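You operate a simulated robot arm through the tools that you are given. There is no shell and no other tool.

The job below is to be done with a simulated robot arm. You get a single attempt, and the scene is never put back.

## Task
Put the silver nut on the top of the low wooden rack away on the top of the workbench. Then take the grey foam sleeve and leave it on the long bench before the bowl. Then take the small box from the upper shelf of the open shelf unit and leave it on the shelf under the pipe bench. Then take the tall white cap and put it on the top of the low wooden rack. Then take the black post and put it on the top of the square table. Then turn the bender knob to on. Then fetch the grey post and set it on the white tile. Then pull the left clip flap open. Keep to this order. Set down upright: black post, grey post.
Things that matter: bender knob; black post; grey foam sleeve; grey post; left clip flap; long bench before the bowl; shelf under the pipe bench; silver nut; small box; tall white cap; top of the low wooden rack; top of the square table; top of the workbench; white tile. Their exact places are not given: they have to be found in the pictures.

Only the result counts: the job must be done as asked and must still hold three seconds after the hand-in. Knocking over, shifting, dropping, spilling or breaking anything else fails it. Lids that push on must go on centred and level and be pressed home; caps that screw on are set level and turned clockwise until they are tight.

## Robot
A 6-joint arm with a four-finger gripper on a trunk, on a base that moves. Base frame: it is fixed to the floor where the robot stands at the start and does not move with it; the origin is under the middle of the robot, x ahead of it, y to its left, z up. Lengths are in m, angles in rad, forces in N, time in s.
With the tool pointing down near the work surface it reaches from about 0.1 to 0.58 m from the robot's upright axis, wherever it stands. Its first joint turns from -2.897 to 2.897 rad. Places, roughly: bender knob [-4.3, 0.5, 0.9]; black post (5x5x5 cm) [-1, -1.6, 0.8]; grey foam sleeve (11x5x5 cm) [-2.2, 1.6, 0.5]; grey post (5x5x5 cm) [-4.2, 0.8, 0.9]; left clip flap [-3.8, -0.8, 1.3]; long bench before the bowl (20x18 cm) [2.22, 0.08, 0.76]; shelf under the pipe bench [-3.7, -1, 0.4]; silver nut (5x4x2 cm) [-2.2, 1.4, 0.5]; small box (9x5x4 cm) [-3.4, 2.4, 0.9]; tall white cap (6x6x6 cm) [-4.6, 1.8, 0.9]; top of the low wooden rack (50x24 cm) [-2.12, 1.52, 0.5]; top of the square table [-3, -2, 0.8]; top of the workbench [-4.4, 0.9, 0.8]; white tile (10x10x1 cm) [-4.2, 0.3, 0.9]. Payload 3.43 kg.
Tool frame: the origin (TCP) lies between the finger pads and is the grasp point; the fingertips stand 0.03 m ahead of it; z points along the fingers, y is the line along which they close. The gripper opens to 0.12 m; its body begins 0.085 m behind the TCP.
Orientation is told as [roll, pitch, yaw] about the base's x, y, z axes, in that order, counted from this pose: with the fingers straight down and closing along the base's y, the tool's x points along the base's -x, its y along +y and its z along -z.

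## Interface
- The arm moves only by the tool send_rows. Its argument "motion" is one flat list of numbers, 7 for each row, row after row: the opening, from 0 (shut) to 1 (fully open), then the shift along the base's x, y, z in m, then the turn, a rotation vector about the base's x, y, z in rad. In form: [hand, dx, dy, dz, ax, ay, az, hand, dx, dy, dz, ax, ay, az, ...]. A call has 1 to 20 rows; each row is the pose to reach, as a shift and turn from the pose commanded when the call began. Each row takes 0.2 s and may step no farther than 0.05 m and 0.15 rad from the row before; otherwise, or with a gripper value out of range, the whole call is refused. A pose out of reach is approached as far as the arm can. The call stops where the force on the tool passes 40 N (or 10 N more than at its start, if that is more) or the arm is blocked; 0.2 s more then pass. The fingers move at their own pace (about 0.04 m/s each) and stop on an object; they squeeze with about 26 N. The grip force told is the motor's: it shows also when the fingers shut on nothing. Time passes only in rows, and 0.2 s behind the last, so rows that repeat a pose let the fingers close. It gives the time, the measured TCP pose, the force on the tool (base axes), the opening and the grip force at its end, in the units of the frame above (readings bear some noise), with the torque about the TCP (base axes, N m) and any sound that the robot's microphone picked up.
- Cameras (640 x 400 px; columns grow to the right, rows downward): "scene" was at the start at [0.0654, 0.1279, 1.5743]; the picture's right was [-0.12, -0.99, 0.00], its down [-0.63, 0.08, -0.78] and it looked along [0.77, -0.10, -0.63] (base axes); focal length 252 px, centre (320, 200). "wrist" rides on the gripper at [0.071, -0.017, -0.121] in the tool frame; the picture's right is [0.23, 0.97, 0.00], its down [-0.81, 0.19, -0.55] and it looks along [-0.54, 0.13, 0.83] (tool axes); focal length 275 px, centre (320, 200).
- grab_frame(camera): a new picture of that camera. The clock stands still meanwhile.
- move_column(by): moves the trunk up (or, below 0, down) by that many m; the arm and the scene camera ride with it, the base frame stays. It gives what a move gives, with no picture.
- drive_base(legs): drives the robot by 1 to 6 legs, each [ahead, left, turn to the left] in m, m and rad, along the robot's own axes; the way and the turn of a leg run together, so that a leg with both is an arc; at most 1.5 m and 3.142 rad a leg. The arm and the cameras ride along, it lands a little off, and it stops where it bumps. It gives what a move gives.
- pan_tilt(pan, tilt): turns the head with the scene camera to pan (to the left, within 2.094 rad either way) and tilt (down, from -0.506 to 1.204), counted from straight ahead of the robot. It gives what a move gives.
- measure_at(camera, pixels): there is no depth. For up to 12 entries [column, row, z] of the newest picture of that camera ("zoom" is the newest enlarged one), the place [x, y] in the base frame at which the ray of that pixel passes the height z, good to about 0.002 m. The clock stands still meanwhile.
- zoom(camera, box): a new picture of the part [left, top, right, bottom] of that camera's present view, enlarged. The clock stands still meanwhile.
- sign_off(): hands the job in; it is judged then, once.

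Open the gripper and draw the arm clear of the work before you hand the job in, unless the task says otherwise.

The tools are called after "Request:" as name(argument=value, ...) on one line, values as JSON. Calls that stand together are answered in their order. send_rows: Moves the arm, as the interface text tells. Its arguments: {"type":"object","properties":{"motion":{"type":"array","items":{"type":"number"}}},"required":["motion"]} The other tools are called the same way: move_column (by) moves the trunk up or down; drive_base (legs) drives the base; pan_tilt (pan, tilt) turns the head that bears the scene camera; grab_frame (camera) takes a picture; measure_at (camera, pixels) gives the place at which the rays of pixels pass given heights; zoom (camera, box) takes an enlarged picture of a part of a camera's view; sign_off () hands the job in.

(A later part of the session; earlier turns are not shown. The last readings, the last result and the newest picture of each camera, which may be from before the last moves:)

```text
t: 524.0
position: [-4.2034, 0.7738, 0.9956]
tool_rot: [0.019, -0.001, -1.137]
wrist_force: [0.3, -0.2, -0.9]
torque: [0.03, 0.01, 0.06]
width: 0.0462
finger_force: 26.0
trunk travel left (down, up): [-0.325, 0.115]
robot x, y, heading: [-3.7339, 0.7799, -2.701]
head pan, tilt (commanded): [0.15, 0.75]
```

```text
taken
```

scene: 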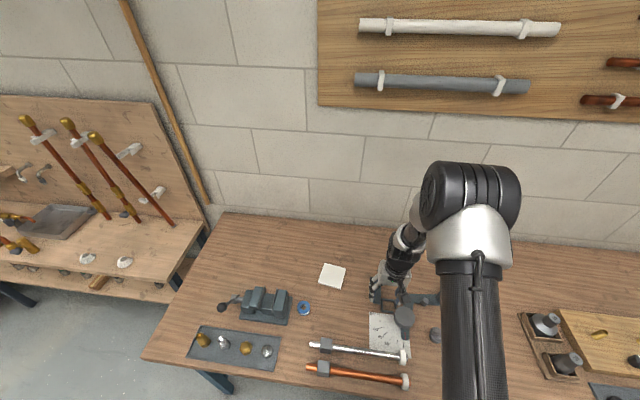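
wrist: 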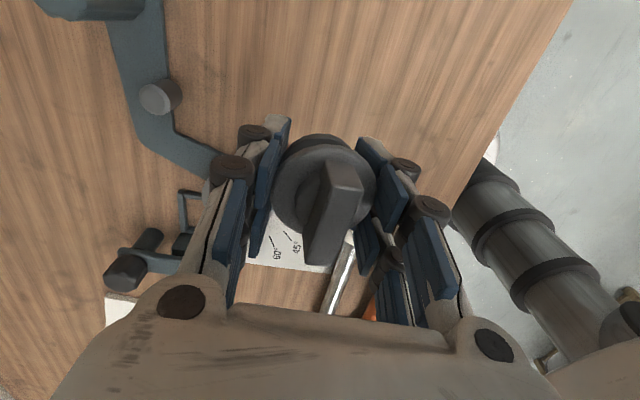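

Grey post gripped and lifted (0.046 m). I raise it further and drive left/ahead to bring the white tile into reach.

Request:
send_rows(motion=[0.15, 0.01, 0, 0.03, 0, 0, 0, 0.15, 0.02, 0, 0.05, 0, 0, 0])

Request:
drive_base(legs=[[0.0, 0.19, 0], [0.03, 0, 0]])

Request:
grab_frame(camera="wrist")

Request:
grab_frame(camera="scene")

```text
t: 524.6
position: [-4.1826, 0.7736, 1.045]
tool_rot: [0.018, 0.002, -1.137]
wrist_force: [-0.3, -0.5, -1.0]
torque: [0.01, 0.02, 0.01]
width: 0.0459
finger_force: 25.7
trunk travel left (down, up): [-0.325, 0.115]
robot x, y, heading: [-3.7349, 0.7814, -2.702]
head pan, tilt (commanded): [0.15, 0.75]
```

```text
t: 526.6
position: [-4.13, 0.5886, 1.044]
tool_rot: [0.019, -0.001, -1.14]
wrist_force: [-0.3, 1.0, -1.6]
torque: [0.02, -0.05, -0.03]
width: 0.0459
finger_force: 26.0
trunk travel left (down, up): [-0.325, 0.115]
robot x, y, heading: [-3.6781, 0.5949, -2.706]
head pan, tilt (commanded): [0.15, 0.75]
```

```text
taken
```

wrist: 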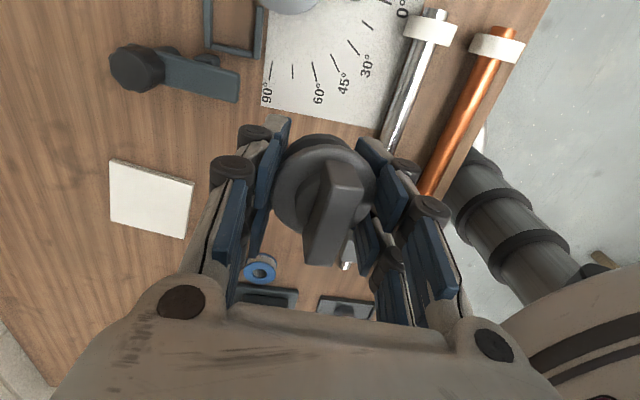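

```text
taken
```

scene: 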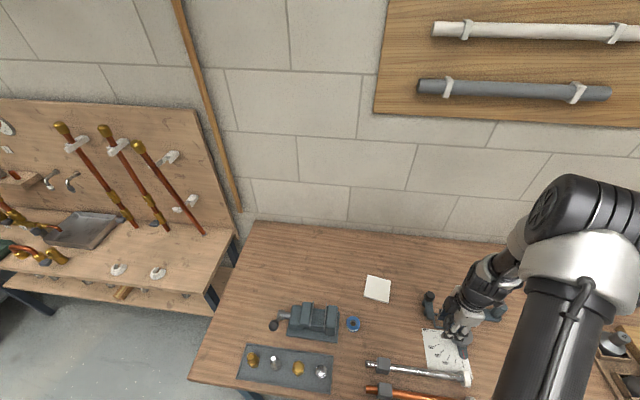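

The lever still points forward; the tile is at wrist (152,198). I measure the tile's corners.

Request:
measure_at(camera="wrist", pixels=[[109, 160, 0.86], [194, 182, 0.86], [186, 238, 0.86], [108, 218, 0.86], [150, 200, 0.86]])

Request:
measure_at(camera="scene", pixels=[[367, 276, 0.86], [391, 280, 0.86], [388, 302, 0.86], [363, 297, 0.86]])

Request:
zoom(camera="scene", box=[340, 260, 420, 320])

```text
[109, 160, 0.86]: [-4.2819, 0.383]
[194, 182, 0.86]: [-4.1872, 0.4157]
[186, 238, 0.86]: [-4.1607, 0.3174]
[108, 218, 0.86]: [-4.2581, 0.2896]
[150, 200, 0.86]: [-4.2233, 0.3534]
```

```text
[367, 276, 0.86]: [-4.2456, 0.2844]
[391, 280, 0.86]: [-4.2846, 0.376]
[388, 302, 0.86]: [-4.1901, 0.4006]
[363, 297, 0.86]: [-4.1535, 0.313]
```

```text
6.67 times, centred on (380, 290) of scene
```

zoom: 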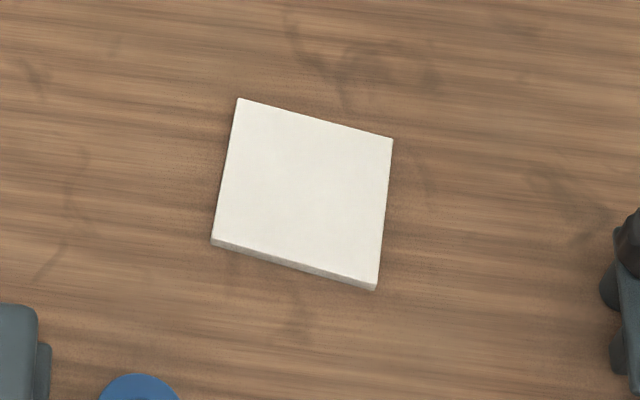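

Tile centre ≈(-4.220, 0.3475). I carry the post over it at z 1.04 and descend to just above.

Request:
send_rows(motion=[0.15, -0.015, -0.04, 0, 0, 0, 0, 0.15, -0.03, -0.08, 0, 0, 0, 0, 0.15, -0.045, -0.12, 0, 0, 0, 0, 0.15, -0.06, -0.16, 0, 0, 0, 0, 0.15, -0.075, -0.2, 0, 0, 0, 0, 0.15, -0.09, -0.241, 0, 0, 0, 0, 0.15, -0.09, -0.241, -0.04, 0, 0, 0, 0.15, -0.09, -0.241, -0.08, 0, 0, 0, 0.15, -0.09, -0.241, -0.115, 0, 0, 0])

Request:
grab_frame(camera="wrist")

Request:
grab_frame(camera="scene")

```text
t: 528.6
position: [-4.2187, 0.3461, 0.929]
tool_rot: [0.019, 0.001, -1.139]
wrist_force: [-0.6, 1.2, -0.3]
torque: [-0.04, -0.04, 0.03]
width: 0.0463
finger_force: 26.1
trunk travel left (down, up): [-0.325, 0.115]
robot x, y, heading: [-3.6764, 0.5921, -2.701]
head pan, tilt (commanded): [0.15, 0.75]
```

```text
taken
```

wrist: 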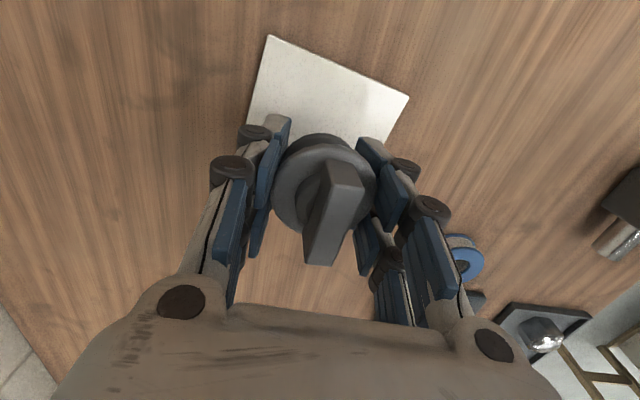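

```text
taken
```

scene: 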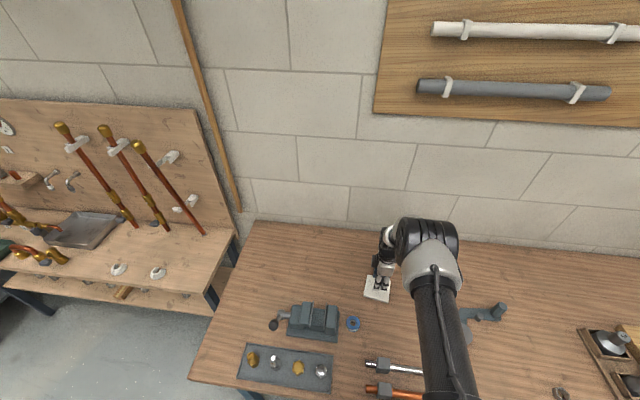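

The post is over the tile, perhaps 8 mm too near the front. I shift 6 mm back and creep down to contact.

Request:
send_rows(motion=[0.15, -0.0054, -0.0026, 0, 0, 0, 0, 0.15, -0.0054, -0.0026, -0.012, 0, 0, 0, 0.15, -0.0054, -0.0026, -0.022, 0, 0, 0, 0.15, -0.0054, -0.0026, -0.028, 0, 0, 0])

Request:
send_rows(motion=[0.15, 0, 0, -0.002, 0, 0, 0, 0.15, 0, 0, -0.004, 0, 0, 0])

```text
t: 529.6
position: [-4.2244, 0.3453, 0.9012]
tool_rot: [0.018, 0.001, -1.14]
wrist_force: [-0.1, -0.1, -0.8]
torque: [0.02, 0.02, -0.03]
width: 0.0463
finger_force: 26.0
trunk travel left (down, up): [-0.325, 0.115]
robot x, y, heading: [-3.6796, 0.599, -2.702]
head pan, tilt (commanded): [0.15, 0.75]
```

```text
t: 530.2
position: [-4.2259, 0.3462, 0.8966]
tool_rot: [0.019, -0.001, -1.139]
wrist_force: [0.5, -0.2, -0.2]
torque: [0.03, 0.04, 0.01]
width: 0.046
finger_force: 25.8
trunk travel left (down, up): [-0.325, 0.115]
robot x, y, heading: [-3.6821, 0.595, -2.706]
head pan, tilt (commanded): [0.15, 0.75]
```

Request:
send_rows(motion=[0.15, 0, 0, -0.0015, 0, 0, 0, 0.15, 0, 0, -0.003, 0, 0, 0])

Request:
grab_frame(camera="wrist")

```text
t: 530.8
position: [-4.2251, 0.3441, 0.8961]
tool_rot: [0.014, 0.0, -1.14]
wrist_force: [1.2, 1.5, 11.9]
torque: [0.07, 0.0, -0.04]
width: 0.0461
finger_force: 26.4
trunk travel left (down, up): [-0.325, 0.115]
robot x, y, heading: [-3.68, 0.5943, -2.705]
head pan, tilt (commanded): [0.15, 0.75]
```

```text
taken
```

wrist: 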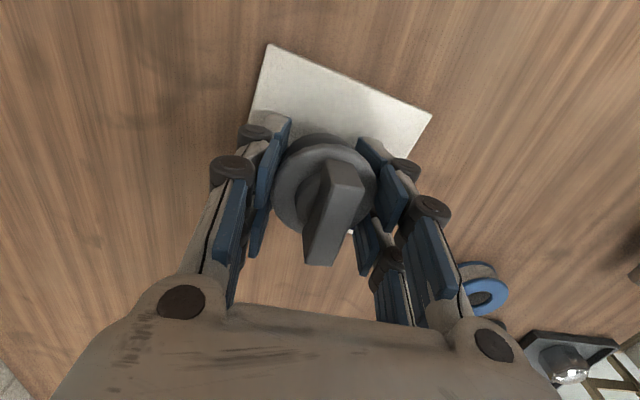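

Light contact (12 N): the post stands on the tile, well inside its edges. I relax 1 mm and open slowly.

Request:
send_rows(motion=[0.15, 0, 0, 0.001, 0, 0, 0, 0.4, 0, 0, 0.001, 0, 0, 0, 0.45, 0, 0, 0.001, 0, 0, 0, 0.5, 0, 0, 0.001, 0, 0, 0, 0.58, 0, 0, 0.001, 0, 0, 0, 0.58, 0, 0, 0.001, 0, 0, 0])

Request:
grab_frame(camera="wrist")

```text
t: 532.2
position: [-4.2242, 0.3455, 0.8949]
tool_rot: [0.017, -0.002, -1.139]
wrist_force: [0.2, 0.1, -0.6]
torque: [-0.01, 0.03, -0.01]
width: 0.0695
finger_force: 0.0
trunk travel left (down, up): [-0.325, 0.115]
robot x, y, heading: [-3.6774, 0.5937, -2.701]
head pan, tilt (commanded): [0.15, 0.75]
```

```text
taken
```

wrist: 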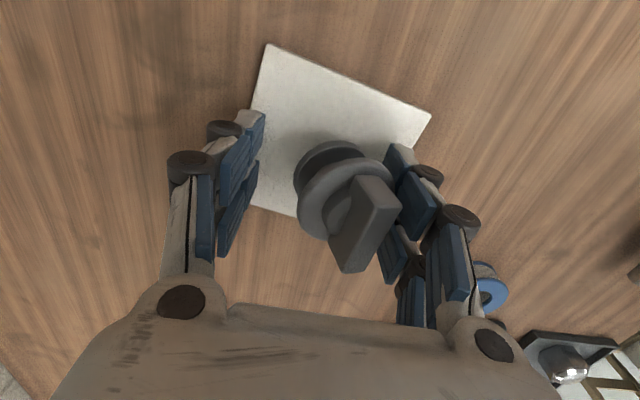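

The post leans slightly against the right-hand pads (top shifted more than base). I move the hand 12 mm toward me (+n) so it can settle flat, as with the black post.

Request:
send_rows(motion=[0.58, 0.0027, 0.0013, 0, 0, 0, 0, 0.58, 0.0054, 0.0026, 0, 0, 0, 0, 0.58, 0.0081, 0.0039, 0, 0, 0, 0, 0.58, 0.0108, 0.0052, 0, 0, 0, 0, 0.58, 0.0108, 0.0052, 0, 0, 0, 0])

Request:
grab_frame(camera="wrist")

```text
t: 533.4
position: [-4.2132, 0.3511, 0.896]
tool_rot: [0.018, 0.001, -1.14]
wrist_force: [-0.3, -0.1, 0.3]
torque: [-0.01, 0.03, -0.04]
width: 0.0697
finger_force: 0.6
trunk travel left (down, up): [-0.325, 0.115]
robot x, y, heading: [-3.6799, 0.5986, -2.703]
head pan, tilt (commanded): [0.15, 0.75]
```

```text
taken
```

wrist: 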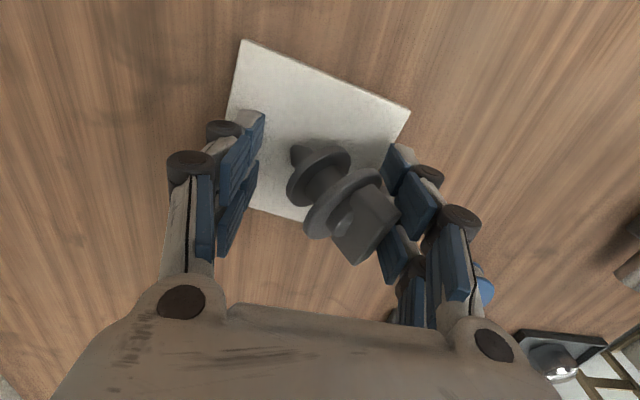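

The post is following the right pad and tipping further. I move the hand back and re-close gently so the parallel pads square it up again.

Request:
send_rows(motion=[0.58, -0.0027, -0.0013, 0, 0, 0, 0, 0.58, -0.0054, -0.0026, 0, 0, 0, 0, 0.58, -0.0081, -0.0039, 0, 0, 0, 0, 0.58, -0.0108, -0.0052, 0, 0, 0, 0])

Request:
grab_frame(camera="wrist")

```text
t: 534.4
position: [-4.2255, 0.3463, 0.8947]
tool_rot: [0.017, 0.001, -1.14]
wrist_force: [0.3, 0.3, -0.5]
torque: [0.0, 0.02, 0.0]
width: 0.07
finger_force: 0.4
trunk travel left (down, up): [-0.325, 0.115]
robot x, y, heading: [-3.6819, 0.5908, -2.706]
head pan, tilt (commanded): [0.15, 0.75]
```

```text
taken
```

wrist: 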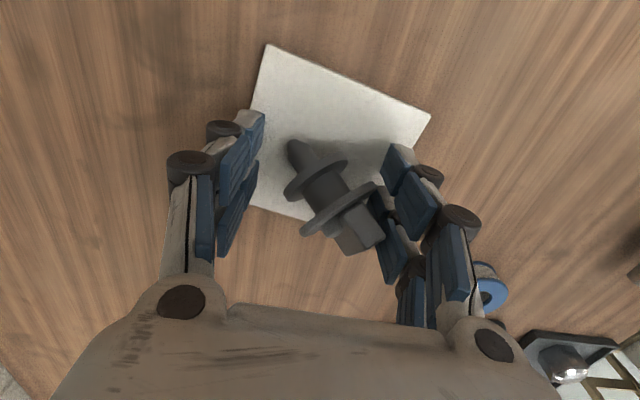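

The post has tipped over and lies on its side on the tile (its foot is a narrow nub). I'll raise the hand carefully and study how it lies before re-erecting it.

Request:
send_rows(motion=[0.75, -0.002, -0.001, 0.003, 0, 0, 0, 0.75, -0.002, -0.001, 0.012, 0, 0, 0, 0.75, -0.002, -0.001, 0.04, 0, 0, 0, 0.75, 0.0, 0.0, 0.08, 0, 0, 0, 0.75, 0.0, 0.0, 0.12, 0, 0, 0])

Request:
grab_frame(camera="wrist")

Request:
zoom(camera="wrist", box=[250, 60, 410, 180])

```text
t: 535.6
position: [-4.2224, 0.3455, 1.016]
tool_rot: [0.018, 0.0, -1.14]
wrist_force: [-0.4, -0.2, 0.2]
torque: [-0.03, 0.06, 0.0]
width: 0.09
finger_force: 0.0
trunk travel left (down, up): [-0.325, 0.115]
robot x, y, heading: [-3.68, 0.5949, -2.705]
head pan, tilt (commanded): [0.15, 0.75]
```

```text
taken
```

wrist: 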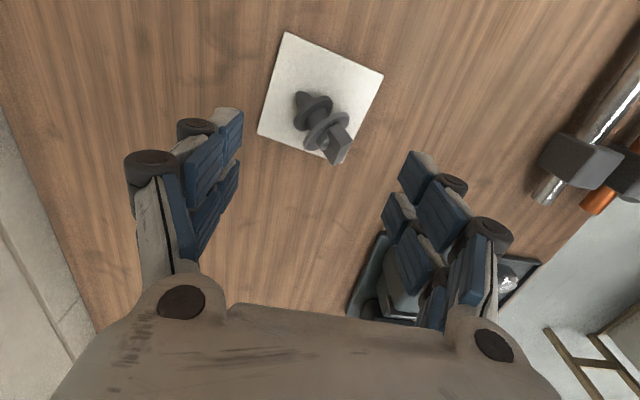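

```text
3.33 times, centred on (330, 120) of wrist
```

zoom: 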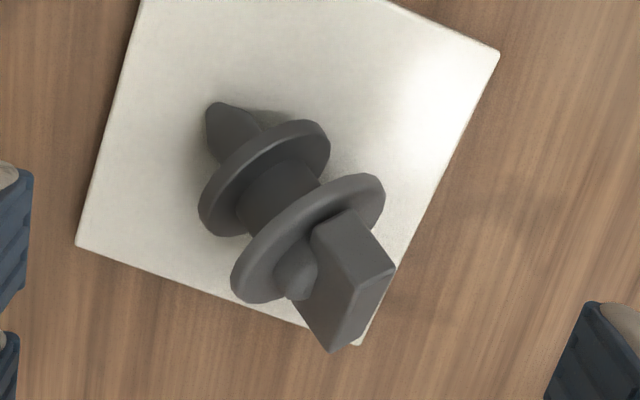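

The post lies on the tile: nub (215,110), discs (265,180) and (308,240), thumb bar toward (345,300) in the zoom. I measure its axis.

Request:
measure_at(camera="zoom", pixels=[[215, 112, 0.875], [262, 180, 0.882], [308, 238, 0.884], [350, 290, 0.884], [330, 350, 0.87], [392, 268, 0.89], [77, 245, 0.86], [498, 52, 0.86], [360, 345, 0.86]])

Request:
grab_frame(camera="scene")

Request:
zoom(camera="scene", box=[340, 250, 440, 330])

```text
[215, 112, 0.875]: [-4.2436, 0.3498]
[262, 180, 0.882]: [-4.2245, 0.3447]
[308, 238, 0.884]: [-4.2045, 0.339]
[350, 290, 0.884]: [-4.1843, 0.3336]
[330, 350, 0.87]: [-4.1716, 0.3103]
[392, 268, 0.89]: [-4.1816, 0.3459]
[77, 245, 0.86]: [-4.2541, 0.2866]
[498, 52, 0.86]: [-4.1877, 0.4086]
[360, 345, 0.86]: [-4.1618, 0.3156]
```

```text
taken
```

scene: 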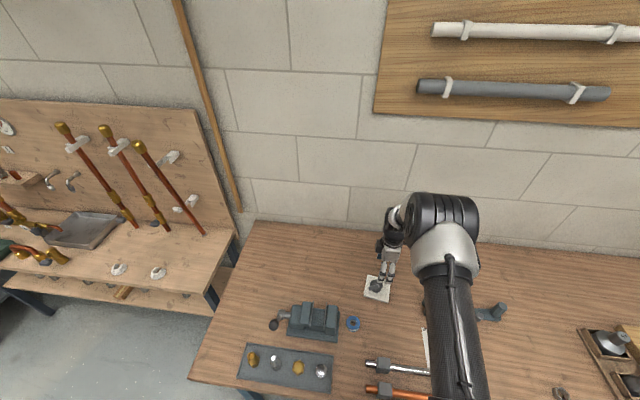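

```text
5.00 times, centred on (390, 290) of scene
```

zoom: 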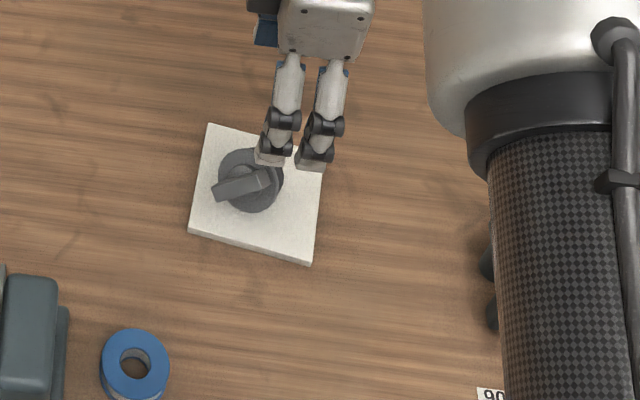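

Request:
measure_at(camera="scene", pixels=[[338, 308, 0.93], [338, 308, 0.9], [338, 335, 0.9], [290, 305, 0.93], [353, 323, 0.87], [270, 325, 0.9], [327, 336, 0.86]])

Request:
zoom(camera="scene", box=[230, 250, 430, 390])

```text
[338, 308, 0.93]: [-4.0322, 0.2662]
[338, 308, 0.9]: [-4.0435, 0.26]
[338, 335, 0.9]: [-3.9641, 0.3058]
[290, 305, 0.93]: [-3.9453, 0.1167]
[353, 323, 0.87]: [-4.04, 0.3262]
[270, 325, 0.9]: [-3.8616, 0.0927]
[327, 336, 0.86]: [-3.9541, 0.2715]
```

```text
2.86 times, centred on (330, 320) of scene
```

zoom: 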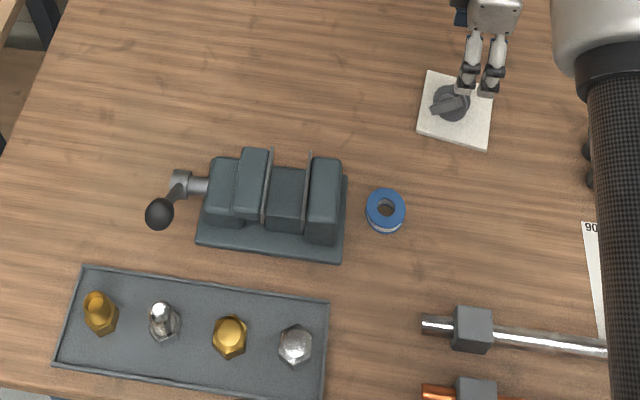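

The vise and tape make a direct tilted regrip awkward. Plan: grip the lying post from above, turn it so its bar points at me, set it down on the tile, then regrip tilted and flip it upright. First rotate the tool to be square across the post.

Request:
send_rows(motion=[0.62, 0, 0, 0.01, 0, 0, -0.14, 0.62, 0, 0, 0.01, 0, 0, -0.28, 0.62, 0, 0, 0.01, 0, 0, -0.42, 0.62, 0, 0, 0.01, 0, 0, -0.56, 0.62, 0, 0, 0.01, 0, 0, -0.7, 0.62, 0, 0, 0.01, 0, 0, -0.84, 0.62, 0, 0, 0.01, 0, 0, -0.98, 0.62, 0, 0, 0.01, 0, 0, -1.12, 0.62, 0, 0, 0.01, 0, 0, -1.26, 0.62, 0, 0, 0.01, 0, 0, -1.4, 0.62, 0, 0, 0.01, 0, 0, -1.54, 0.62, 0, 0, 0.01, 0, 0, -1.68, 0.62, 0, 0, 0.01, 0, 0, -1.82, 0.62, 0, 0, 0.01, 0, 0, -1.96, 0.62, 0.004, -0.002, 0.01, 0, 0, -2.1, 0.62, 0.008, -0.004, 0.01, 0, 0, -2.24, 0.62, 0.008, -0.004, 0.01, 0, 0, -2.268])

Request:
grab_frame(camera="wrist")

Request:
zoom(camera="wrist", box=[240, 60, 400, 200])

```text
t: 539.2
position: [-4.2174, 0.3416, 1.0256]
tool_rot: [0.017, 0.0, 2.874]
wrist_force: [0.2, -0.6, -0.4]
torque: [0.02, 0.01, 0.04]
width: 0.0746
finger_force: 0.1
trunk travel left (down, up): [-0.325, 0.115]
robot x, y, heading: [-3.6779, 0.5996, -2.699]
head pan, tilt (commanded): [0.15, 0.75]
```

```text
taken
```

wrist: 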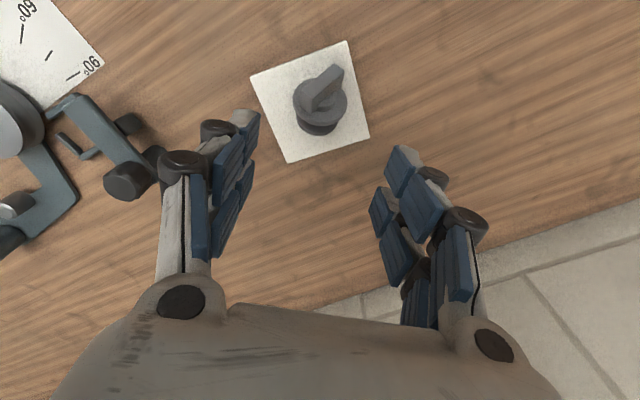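

```text
2.86 times, centred on (320, 130) of wrist
```

zoom: 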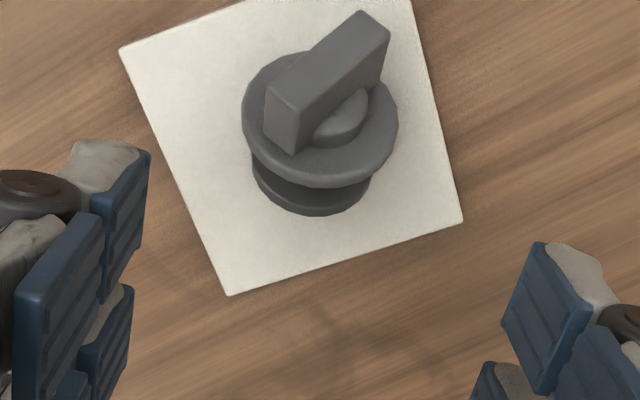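

From this side the post is seen to lean about 45° toward me rather than lie flat. I triangulate disc centres with this view.

Request:
measure_at(camera="zoom", pixels=[[320, 118, 0.884], [320, 118, 0.9], [312, 180, 0.87], [312, 180, 0.882], [328, 75, 0.9], [328, 75, 0.92], [325, 35, 0.9], [325, 35, 0.92]])

Request:
zoom(camera="wrist", box=[280, 50, 370, 150])

```text
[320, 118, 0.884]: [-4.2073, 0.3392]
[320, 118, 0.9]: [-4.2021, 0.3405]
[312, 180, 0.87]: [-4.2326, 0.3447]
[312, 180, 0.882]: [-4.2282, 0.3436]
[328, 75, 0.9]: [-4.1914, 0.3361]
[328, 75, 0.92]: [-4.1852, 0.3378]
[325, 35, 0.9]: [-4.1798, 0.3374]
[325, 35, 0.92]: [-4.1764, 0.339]
```

```text
4.00 times, centred on (325, 100) of wrist
```

zoom: 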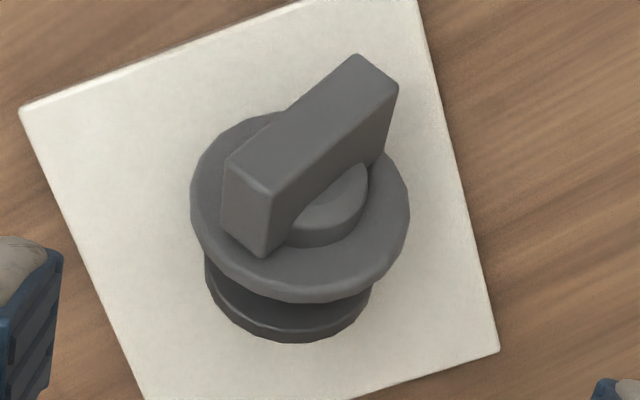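

The disc centres show the post lies with its axis about 17° above horizontal, bar toward (0.96,-0.26). I'll regrip it with a 45° tilt along that axis. First tilt the tool at a pre-grasp point back and above.

Request:
send_rows(motion=[0.62, 0.015, -0.004, 0.005, 0.0345, 0.1263, 0, 0.62, 0.03, -0.008, 0.01, 0.0691, 0.2525, 0, 0.62, 0.045, -0.012, 0.01, 0.1036, 0.3788, 0, 0.62, 0.06, -0.016, 0.005, 0.1382, 0.505, 0, 0.62, 0.075, -0.019, 0, 0.1727, 0.6313, 0, 0.62, 0.0857, -0.0218, -0.01, 0.2073, 0.7575, 0])

Request:
grab_frame(camera="wrist")

Request:
zoom(camera="wrist", box=[240, 20, 400, 160])

Request:
grab_frame(camera="scene")

```text
t: 540.6
position: [-4.1382, 0.3088, 1.0185]
tool_rot: [0.005, -0.785, 2.88]
wrist_force: [-1.0, -0.2, 0.4]
torque: [0.02, 0.02, -0.05]
width: 0.0744
finger_force: 0.0
out of reach, approached as far as the arm can: row 6
trunk travel left (down, up): [-0.325, 0.115]
robot x, y, heading: [-3.6794, 0.5918, -2.7]
head pan, tilt (commanded): [0.15, 0.75]
```

```text
taken
```

wrist: 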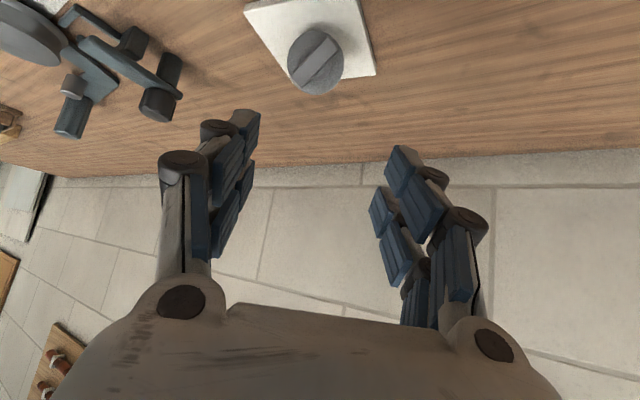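

```text
2.86 times, centred on (320, 90) of wrist
```

zoom: 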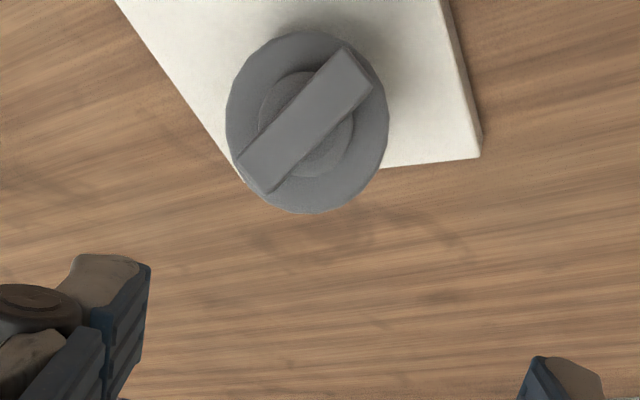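

```text
taken
```

scene: 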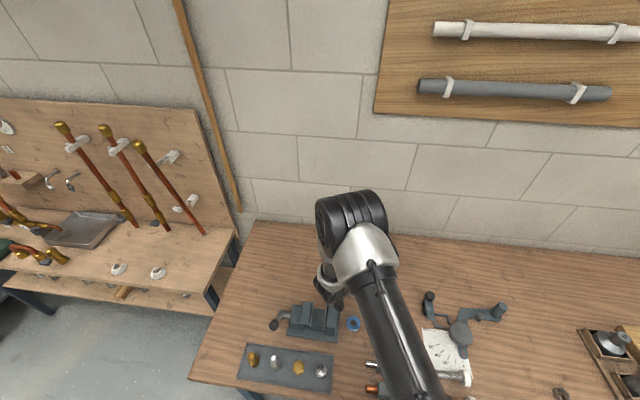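

Now the camera looks almost along the post's axis (disc nearly circular), so its axis is ~38° above horizontal – it rests on its nub and the big disc's rim. I measure the disc centre again.

Request:
measure_at(camera="zoom", pixels=[[308, 120, 0.88], [308, 120, 0.887], [308, 120, 0.895], [305, 115, 0.9], [480, 150, 0.86], [240, 180, 0.86]])

```text
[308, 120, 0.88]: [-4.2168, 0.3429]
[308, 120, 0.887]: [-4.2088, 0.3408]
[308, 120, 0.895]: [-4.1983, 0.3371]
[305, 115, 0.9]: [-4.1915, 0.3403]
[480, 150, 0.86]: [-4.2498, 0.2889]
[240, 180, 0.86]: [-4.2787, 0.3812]
```

Disc centre fixed at (-4.2055, 0.340, 0.889). I move to a pre-grasp 7 cm back along the tool axis and check.

Request:
send_rows(motion=[0.62, -0.003, 0.005, -0.02, 0, 0, 0, 0.62, -0.007, 0.01, -0.042, 0, 0, 0, 0.62, -0.0106, 0.0158, -0.065, 0, 0, 0])

Request:
grab_frame(camera="wrist")

Request:
grab_frame(camera="scene")

```text
t: 541.4
position: [-4.1597, 0.3125, 0.955]
tool_rot: [0.002, -0.781, 2.885]
wrist_force: [-0.2, 0.1, -0.2]
torque: [0.01, -0.02, -0.02]
width: 0.0743
finger_force: 0.0
out of reach, approached as far as the arm can: row 1, 2, 3
trunk travel left (down, up): [-0.325, 0.115]
robot x, y, heading: [-3.6838, 0.5956, -2.703]
head pan, tilt (commanded): [0.15, 0.75]
```

```text
taken
```

wrist: 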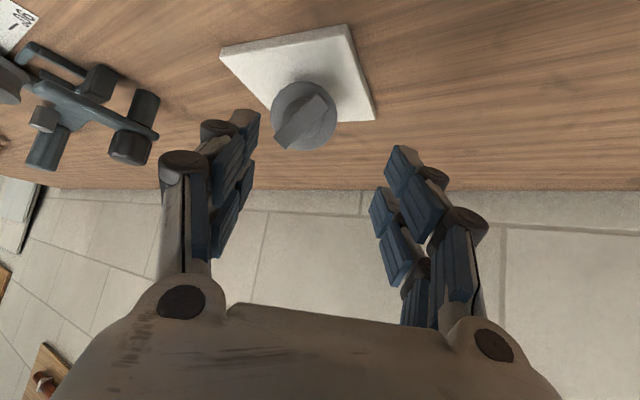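

```text
taken
```

scene: 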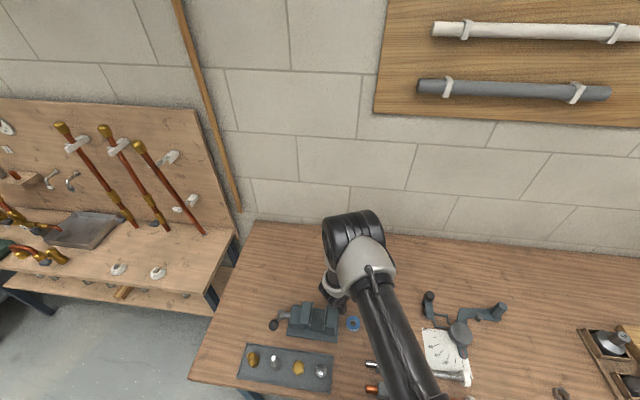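

The arm is at a limit because the approach is too sideways from here. I raise the hand, shift the robot 0.28 m left so the approach is more radial, and try again.

Request:
send_rows(motion=[0.62, 0.01, -0.003, 0.04, 0, 0, 0, 0.62, 0.02, -0.006, 0.08, 0, 0, 0, 0.62, 0.02, -0.006, 0.12, 0, 0, 0])

Request:
drive_base(legs=[[0, 0.28, 0]])

Request:
grab_frame(camera="wrist")

```text
t: 542.2
position: [-4.1376, 0.3083, 1.08]
tool_rot: [0.016, -0.784, 2.875]
wrist_force: [0.5, -0.2, 0.3]
torque: [0.01, 0.02, 0.0]
width: 0.0746
finger_force: 0.1
trunk travel left (down, up): [-0.325, 0.115]
robot x, y, heading: [-3.6783, 0.5972, -2.703]
head pan, tilt (commanded): [0.15, 0.75]
```

```text
t: 544.2
position: [-4.0189, 0.0525, 1.0784]
tool_rot: [0.016, -0.785, 2.876]
wrist_force: [-0.5, -0.5, -0.2]
torque: [0.03, -0.02, 0.01]
width: 0.0746
finger_force: 0.2
trunk travel left (down, up): [-0.325, 0.115]
robot x, y, heading: [-3.5617, 0.3404, -2.699]
head pan, tilt (commanded): [0.15, 0.75]
```

```text
taken
```

wrist: 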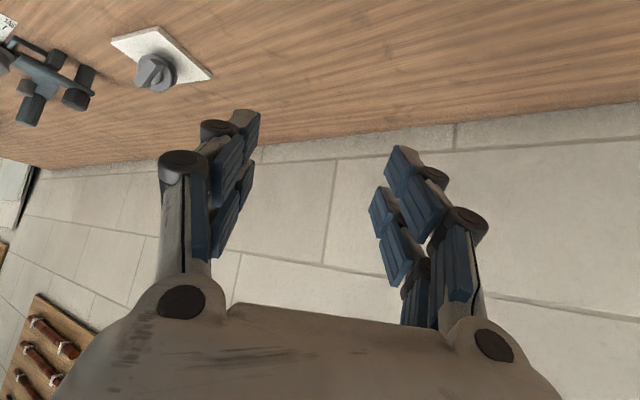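

Request:
send_rows(motion=[0.62, -0.013, 0.045, 0, 0, 0, 0, 0.62, -0.027, 0.09, 0, 0, 0, 0, 0.62, -0.041, 0.135, 0, 0, 0, 0, 0.62, -0.055, 0.18, -0.01, 0, 0, 0, 0.62, -0.07, 0.222, -0.02, 0, 0, 0, 0.62, -0.085, 0.255, -0.045, 0, 0, 0, 0.62, -0.1, 0.262, -0.075, 0, 0, 0, 0.62, -0.1094, 0.2666, -0.1037, 0, 0, 0])

Request:
grab_frame(camera="wrist")

Request:
zoom(camera="wrist", box=[220, 60, 420, 200])

Request:
grab_frame(camera="scene")

```text
t: 546.0
position: [-4.1684, 0.3111, 0.9773]
tool_rot: [-0.057, -0.766, 2.916]
wrist_force: [0.7, -0.1, 0.0]
torque: [0.04, -0.01, 0.01]
width: 0.0739
finger_force: 0.0
out of reach, approached as far as the arm can: row 2, 3, 4, 5, 6, 7, 8
trunk travel left (down, up): [-0.325, 0.115]
robot x, y, heading: [-3.559, 0.338, -2.707]
head pan, tilt (commanded): [0.15, 0.75]
```

```text
taken
```

wrist: 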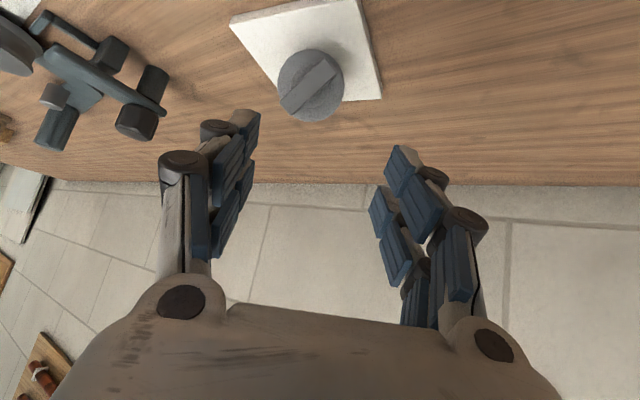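

```text
2.86 times, centred on (320, 130) of wrist
```

zoom: 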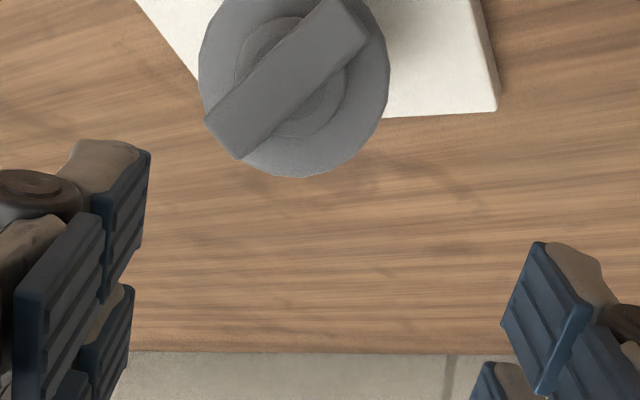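

```text
taken
```

scene: 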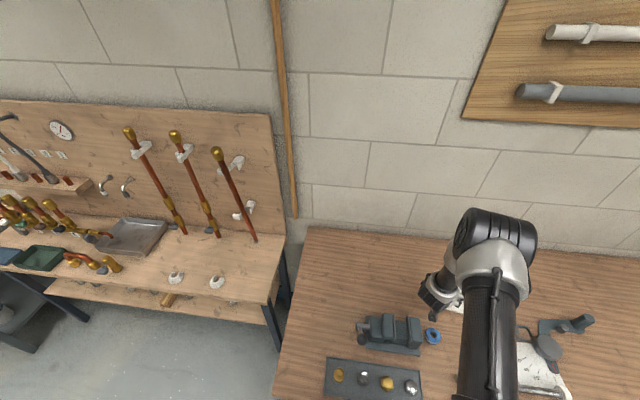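

Still flagged out of reach, maybe because the wrist is in a poor configuration. I back up, bring the tool vertical, and re-tilt from here where the approach is radial.

Request:
send_rows(motion=[0.62, 0.015, -0.004, 0.03, 0, 0, 0, 0.62, 0.03, -0.008, 0.06, -0.026, -0.12, 0, 0.62, 0.035, -0.01, 0.07, -0.06, -0.24, 0, 0.62, 0.035, -0.01, 0.07, -0.09, -0.36, 0, 0.62, 0.035, -0.01, 0.07, -0.12, -0.48, 0, 0.62, 0.035, -0.01, 0.07, -0.15, -0.6, 0, 0.62, 0.035, -0.01, 0.07, -0.18, -0.73, 0])

Request:
grab_frame(camera="scene")

Request:
grab_frame(camera="wrist")

```text
t: 547.6
position: [-4.1334, 0.2995, 1.0512]
tool_rot: [-0.049, -0.015, 2.914]
wrist_force: [-0.5, -1.3, 0.8]
torque: [0.07, 0.02, -0.01]
width: 0.0743
finger_force: 0.0
out of reach, approached as far as the arm can: row 5, 6
trunk travel left (down, up): [-0.325, 0.115]
robot x, y, heading: [-3.5606, 0.3429, -2.706]
head pan, tilt (commanded): [0.15, 0.75]
```

```text
taken
```

scene: 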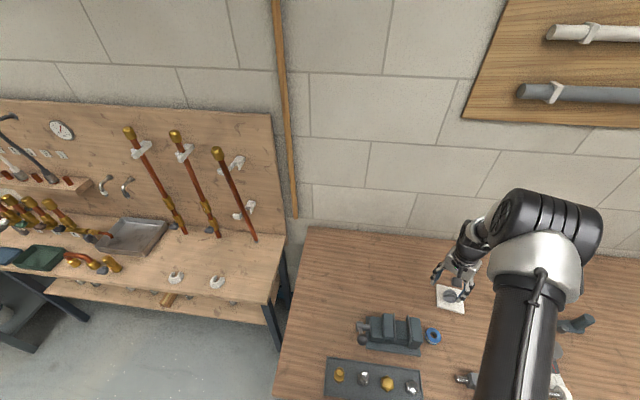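

```text
taken
```

wrist: 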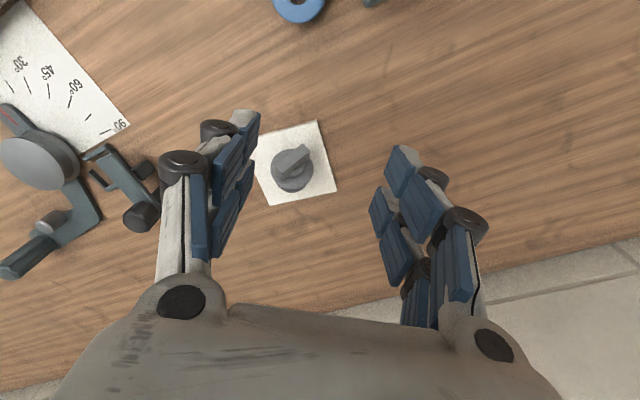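

Request:
send_rows(motion=[0.62, 0, 0.003, 0, 0.0265, 0.128, -0.0065, 0.62, 0, 0.006, 0, 0.053, 0.256, -0.013, 0.62, 0, 0.009, 0, 0.08, 0.384, -0.02, 0.62, 0, 0.012, 0, 0.106, 0.512, -0.026, 0.62, 0, 0.015, 0, 0.133, 0.64, -0.033, 0.62, 0, 0.018, 0, 0.159, 0.768, -0.039])

Request:
grab_frame(camera="scene")

```text
t: 549.0
position: [-4.1553, 0.3091, 1.0605]
tool_rot: [-0.031, -0.791, 2.87]
wrist_force: [-0.1, -0.2, 0.2]
torque: [0.05, -0.02, -0.04]
width: 0.0744
finger_force: 0.1
out of reach, approached as far as the arm can: row 3, 4, 6
trunk travel left (down, up): [-0.325, 0.115]
robot x, y, heading: [-3.5632, 0.3452, -2.705]
head pan, tilt (commanded): [0.15, 0.75]
```

```text
taken
```

scene: 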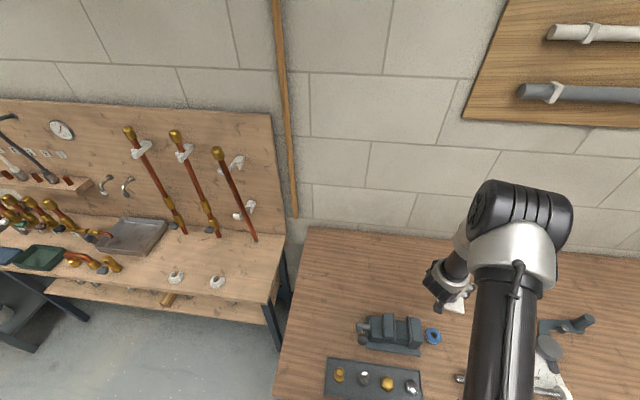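

The tilt is nearly reached; the arm just wants more distance. I back the base away 7 cm and continue to the pre-grasp.

Request:
drive_base(legs=[[-0.07, 0, 0]])

Request:
grab_frame(camera="wrist")

```text
t: 550.0
position: [-4.0885, 0.3392, 1.0614]
tool_rot: [-0.034, -0.789, 2.869]
wrist_force: [0.1, 0.2, -0.1]
torque: [-0.04, 0.01, 0.0]
width: 0.0744
finger_force: 0.0
trunk travel left (down, up): [-0.325, 0.115]
robot x, y, heading: [-3.4933, 0.3728, -2.703]
head pan, tilt (commanded): [0.15, 0.75]
```

```text
taken
```

wrist: 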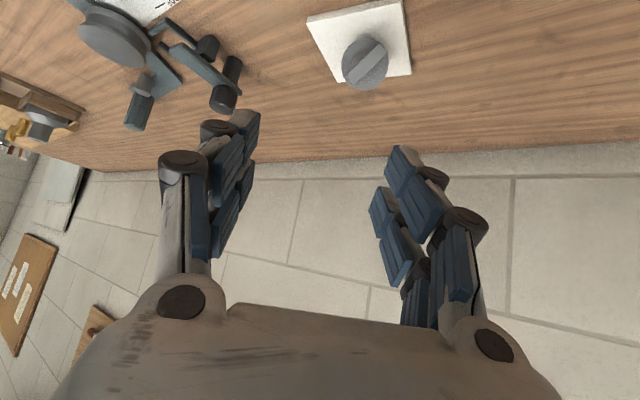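

Request:
send_rows(motion=[0.62, -0.013, -0.004, -0.025, -0.011, 0.003, 0, 0.62, -0.027, -0.008, -0.05, -0.022, 0.006, 0, 0.62, -0.04, -0.012, -0.075, -0.033, 0.009, 0, 0.62, -0.0535, -0.0164, -0.1008, -0.033, 0.009, 0])

Request:
grab_frame(camera="wrist")

Request:
zoom(camera="wrist", box=[220, 40, 420, 180])

```text
t: 551.0
position: [-4.1437, 0.3219, 0.9602]
tool_rot: [0.016, -0.791, 2.836]
wrist_force: [0.5, -0.6, -0.2]
torque: [0.01, -0.02, 0.01]
width: 0.0742
finger_force: 0.0
trunk travel left (down, up): [-0.325, 0.115]
robot x, y, heading: [-3.4964, 0.3735, -2.7]
head pan, tilt (commanded): [0.15, 0.75]
```

```text
taken
```

wrist: 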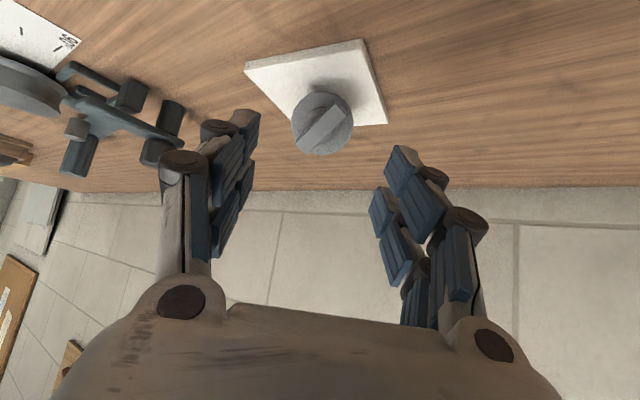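

```text
2.86 times, centred on (320, 110) of wrist
```

zoom: 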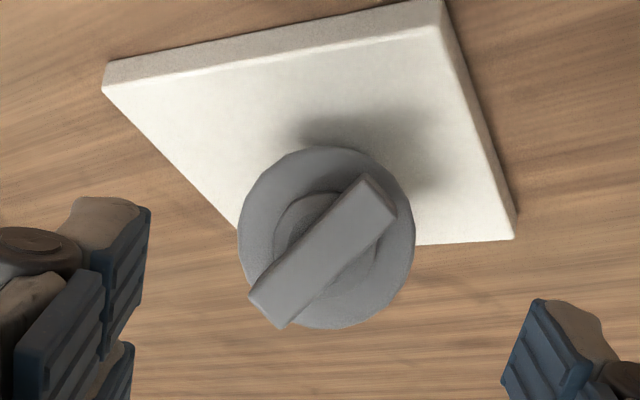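

Alignment is right on (disc centre at (322,123), expected (321,122)). I advance 8 cm along the tool axis.

Request:
send_rows(motion=[0.62, -0.0136, 0.0043, -0.0141, 0, 0, 0, 0.62, -0.0271, 0.0086, -0.0282, 0, 0, 0, 0.62, -0.0407, 0.0128, -0.0422, 0, 0, 0, 0.62, -0.0535, 0.0168, -0.0555, 0, 0, 0])

Request:
grab_frame(camera="wrist")

```text
t: 552.0
position: [-4.1984, 0.3405, 0.9044]
tool_rot: [0.015, -0.787, 2.835]
wrist_force: [-0.9, -0.2, -0.4]
torque: [0.0, -0.03, -0.03]
width: 0.0743
finger_force: 0.1
trunk travel left (down, up): [-0.325, 0.115]
robot x, y, heading: [-3.4965, 0.3691, -2.701]
head pan, tilt (commanded): [0.15, 0.75]
```

```text
taken
```

wrist: 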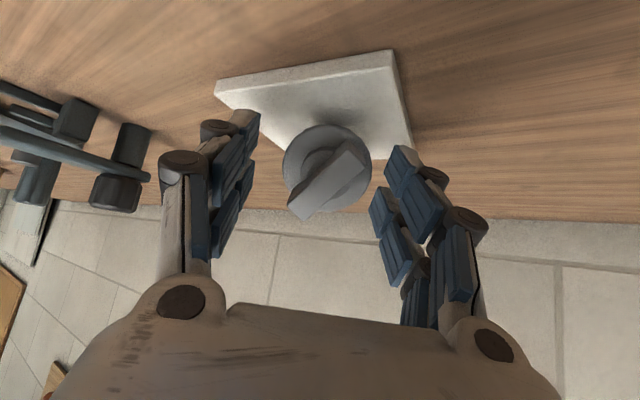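

The disc is between the pads. I close gently.

Request:
send_rows(motion=[0.5, 0, 0, 0, 0, 0, 0, 0.4, 0, 0, 0, 0, 0, 0, 0.3, 0, 0, 0, 0, 0, 0, 0.2, 0, 0, 0, 0, 0, 0, 0.2, 0, 0, 0, 0, 0, 0])

Request:
grab_frame(camera="wrist")

```text
t: 553.2
position: [-4.1979, 0.3404, 0.9048]
tool_rot: [0.014, -0.785, 2.838]
wrist_force: [-0.1, 0.3, 0.7]
torque: [0.02, 0.0, 0.03]
width: 0.0468
finger_force: 25.6
trunk travel left (down, up): [-0.325, 0.115]
robot x, y, heading: [-3.4941, 0.3684, -2.702]
head pan, tilt (commanded): [0.15, 0.75]
```

```text
taken
```

wrist: 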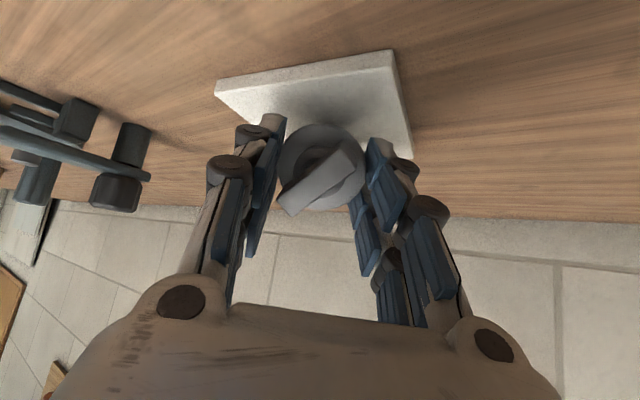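

Gripped (0.0468 m). I lift it 8 cm and look at its attitude in the hand.

Request:
send_rows(motion=[0.2, 0, 0, 0.01, 0, 0, 0, 0.2, 0, 0, 0.03, 0, 0, 0, 0.2, 0.0, 0, 0.06, 0, 0, 0, 0.2, 0.0, 0, 0.1, 0, 0, 0])

Request:
grab_frame(camera="wrist")

Request:
zoom(camera="wrist", box=[230, 80, 430, 240])

```text
t: 554.2
position: [-4.1962, 0.3389, 1.0061]
tool_rot: [0.015, -0.788, 2.838]
wrist_force: [0.2, -0.2, -1.5]
torque: [0.01, 0.03, 0.02]
width: 0.0465
finger_force: 26.5
trunk travel left (down, up): [-0.325, 0.115]
robot x, y, heading: [-3.5007, 0.3664, -2.705]
head pan, tilt (commanded): [0.15, 0.75]
```

```text
taken
```

wrist: 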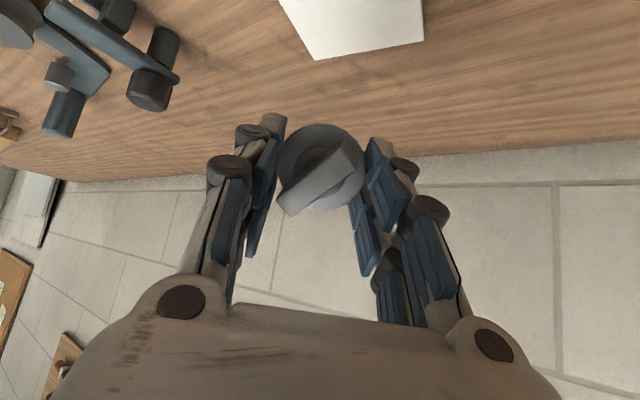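

```text
2.50 times, centred on (330, 160) of wrist
```

zoom: 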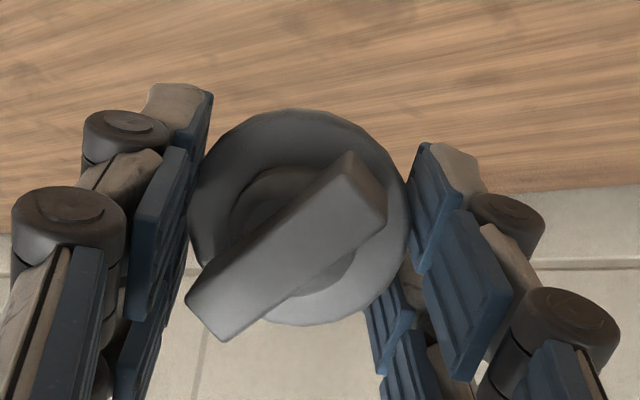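

Request:
grab_frame(camera="scene")

Request:
zoom(camera="scene", box=[370, 200, 530, 320])

```text
taken
```

scene: 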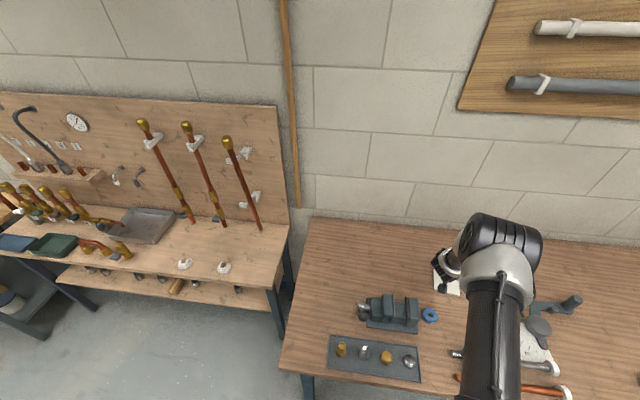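

```text
3.33 times, centred on (450, 260) of scene
```

zoom: 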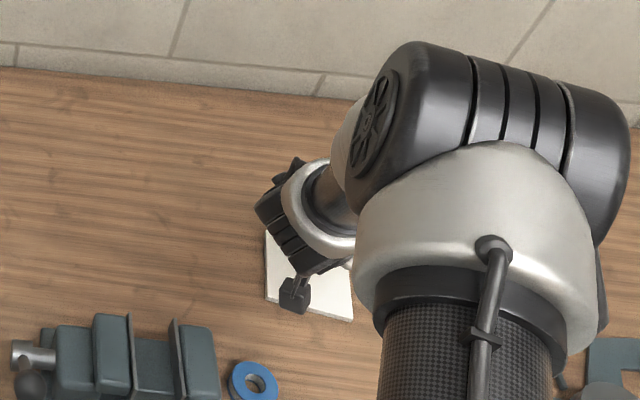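

The arm hides it from the head camera. I raise it and move the base back to the nearer, more northern stand so a vertical tool can reach over the tile.

Request:
send_rows(motion=[0.2, 0.02, -0.006, 0.03, 0, 0, 0, 0.2, 0.04, -0.012, 0.06, 0, 0, 0])

Request:
drive_base(legs=[[0, -0.27, 0], [0.065, 0, 0]])

Request:
send_rows(motion=[0.2, 0.03, -0.03, 0, -0.02, -0.065, 0, 0.2, 0.06, -0.06, 0, -0.06, -0.19, 0, 0.2, 0.08, -0.09, 0, -0.1, -0.315, 0, 0.2, 0.1, -0.12, 0, -0.14, -0.44, 0, 0.2, 0.11, -0.15, 0, -0.18, -0.565, 0, 0.2, 0.12, -0.18, 0, -0.21, -0.67, 0, 0.2, 0.12, -0.2, 0, -0.2356, -0.7519, 0])

Request:
grab_frame(camera="wrist")

```text
t: 554.8
position: [-4.1568, 0.328, 1.0654]
tool_rot: [0.016, -0.787, 2.836]
wrist_force: [0.4, 0.2, -1.2]
torque: [-0.02, 0.02, -0.01]
width: 0.0467
finger_force: 26.0
trunk travel left (down, up): [-0.325, 0.115]
robot x, y, heading: [-3.496, 0.3681, -2.704]
head pan, tilt (commanded): [0.15, 0.75]
```

```text
t: 557.3
position: [-4.3322, 0.5516, 1.0645]
tool_rot: [0.016, -0.786, 2.829]
wrist_force: [-1.1, -0.4, -1.9]
torque: [0.04, -0.02, 0.02]
width: 0.0461
finger_force: 25.5
trunk travel left (down, up): [-0.325, 0.115]
robot x, y, heading: [-3.667, 0.5873, -2.709]
head pan, tilt (commanded): [0.15, 0.75]
```

```text
t: 558.9
position: [-4.2132, 0.3502, 1.0656]
tool_rot: [0.012, 0.003, 2.833]
wrist_force: [0.6, 0.7, -0.6]
torque: [0.0, -0.02, 0.0]
width: 0.0459
finger_force: 25.9
trunk travel left (down, up): [-0.325, 0.115]
robot x, y, heading: [-3.6668, 0.589, -2.711]
head pan, tilt (commanded): [0.15, 0.75]
```

```text
taken
```

wrist: 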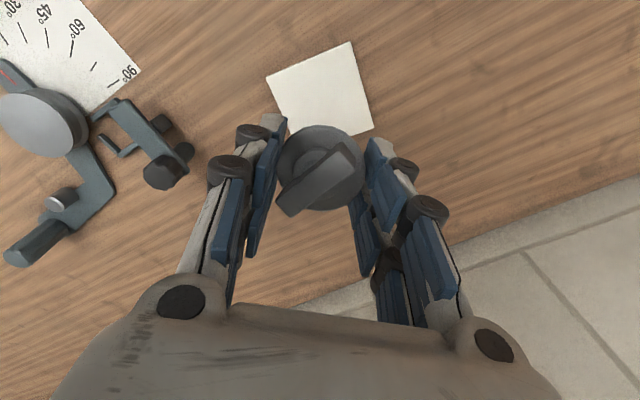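

Request:
zoom(camera="wrist", box=[260, 100, 380, 230])

```text
3.08 times, centred on (320, 165) of wrist
```

zoom: 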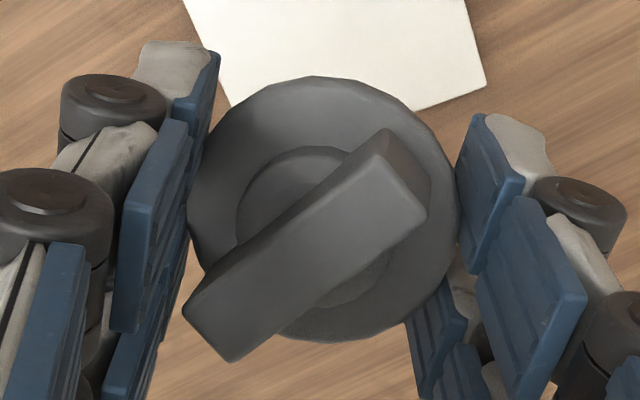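

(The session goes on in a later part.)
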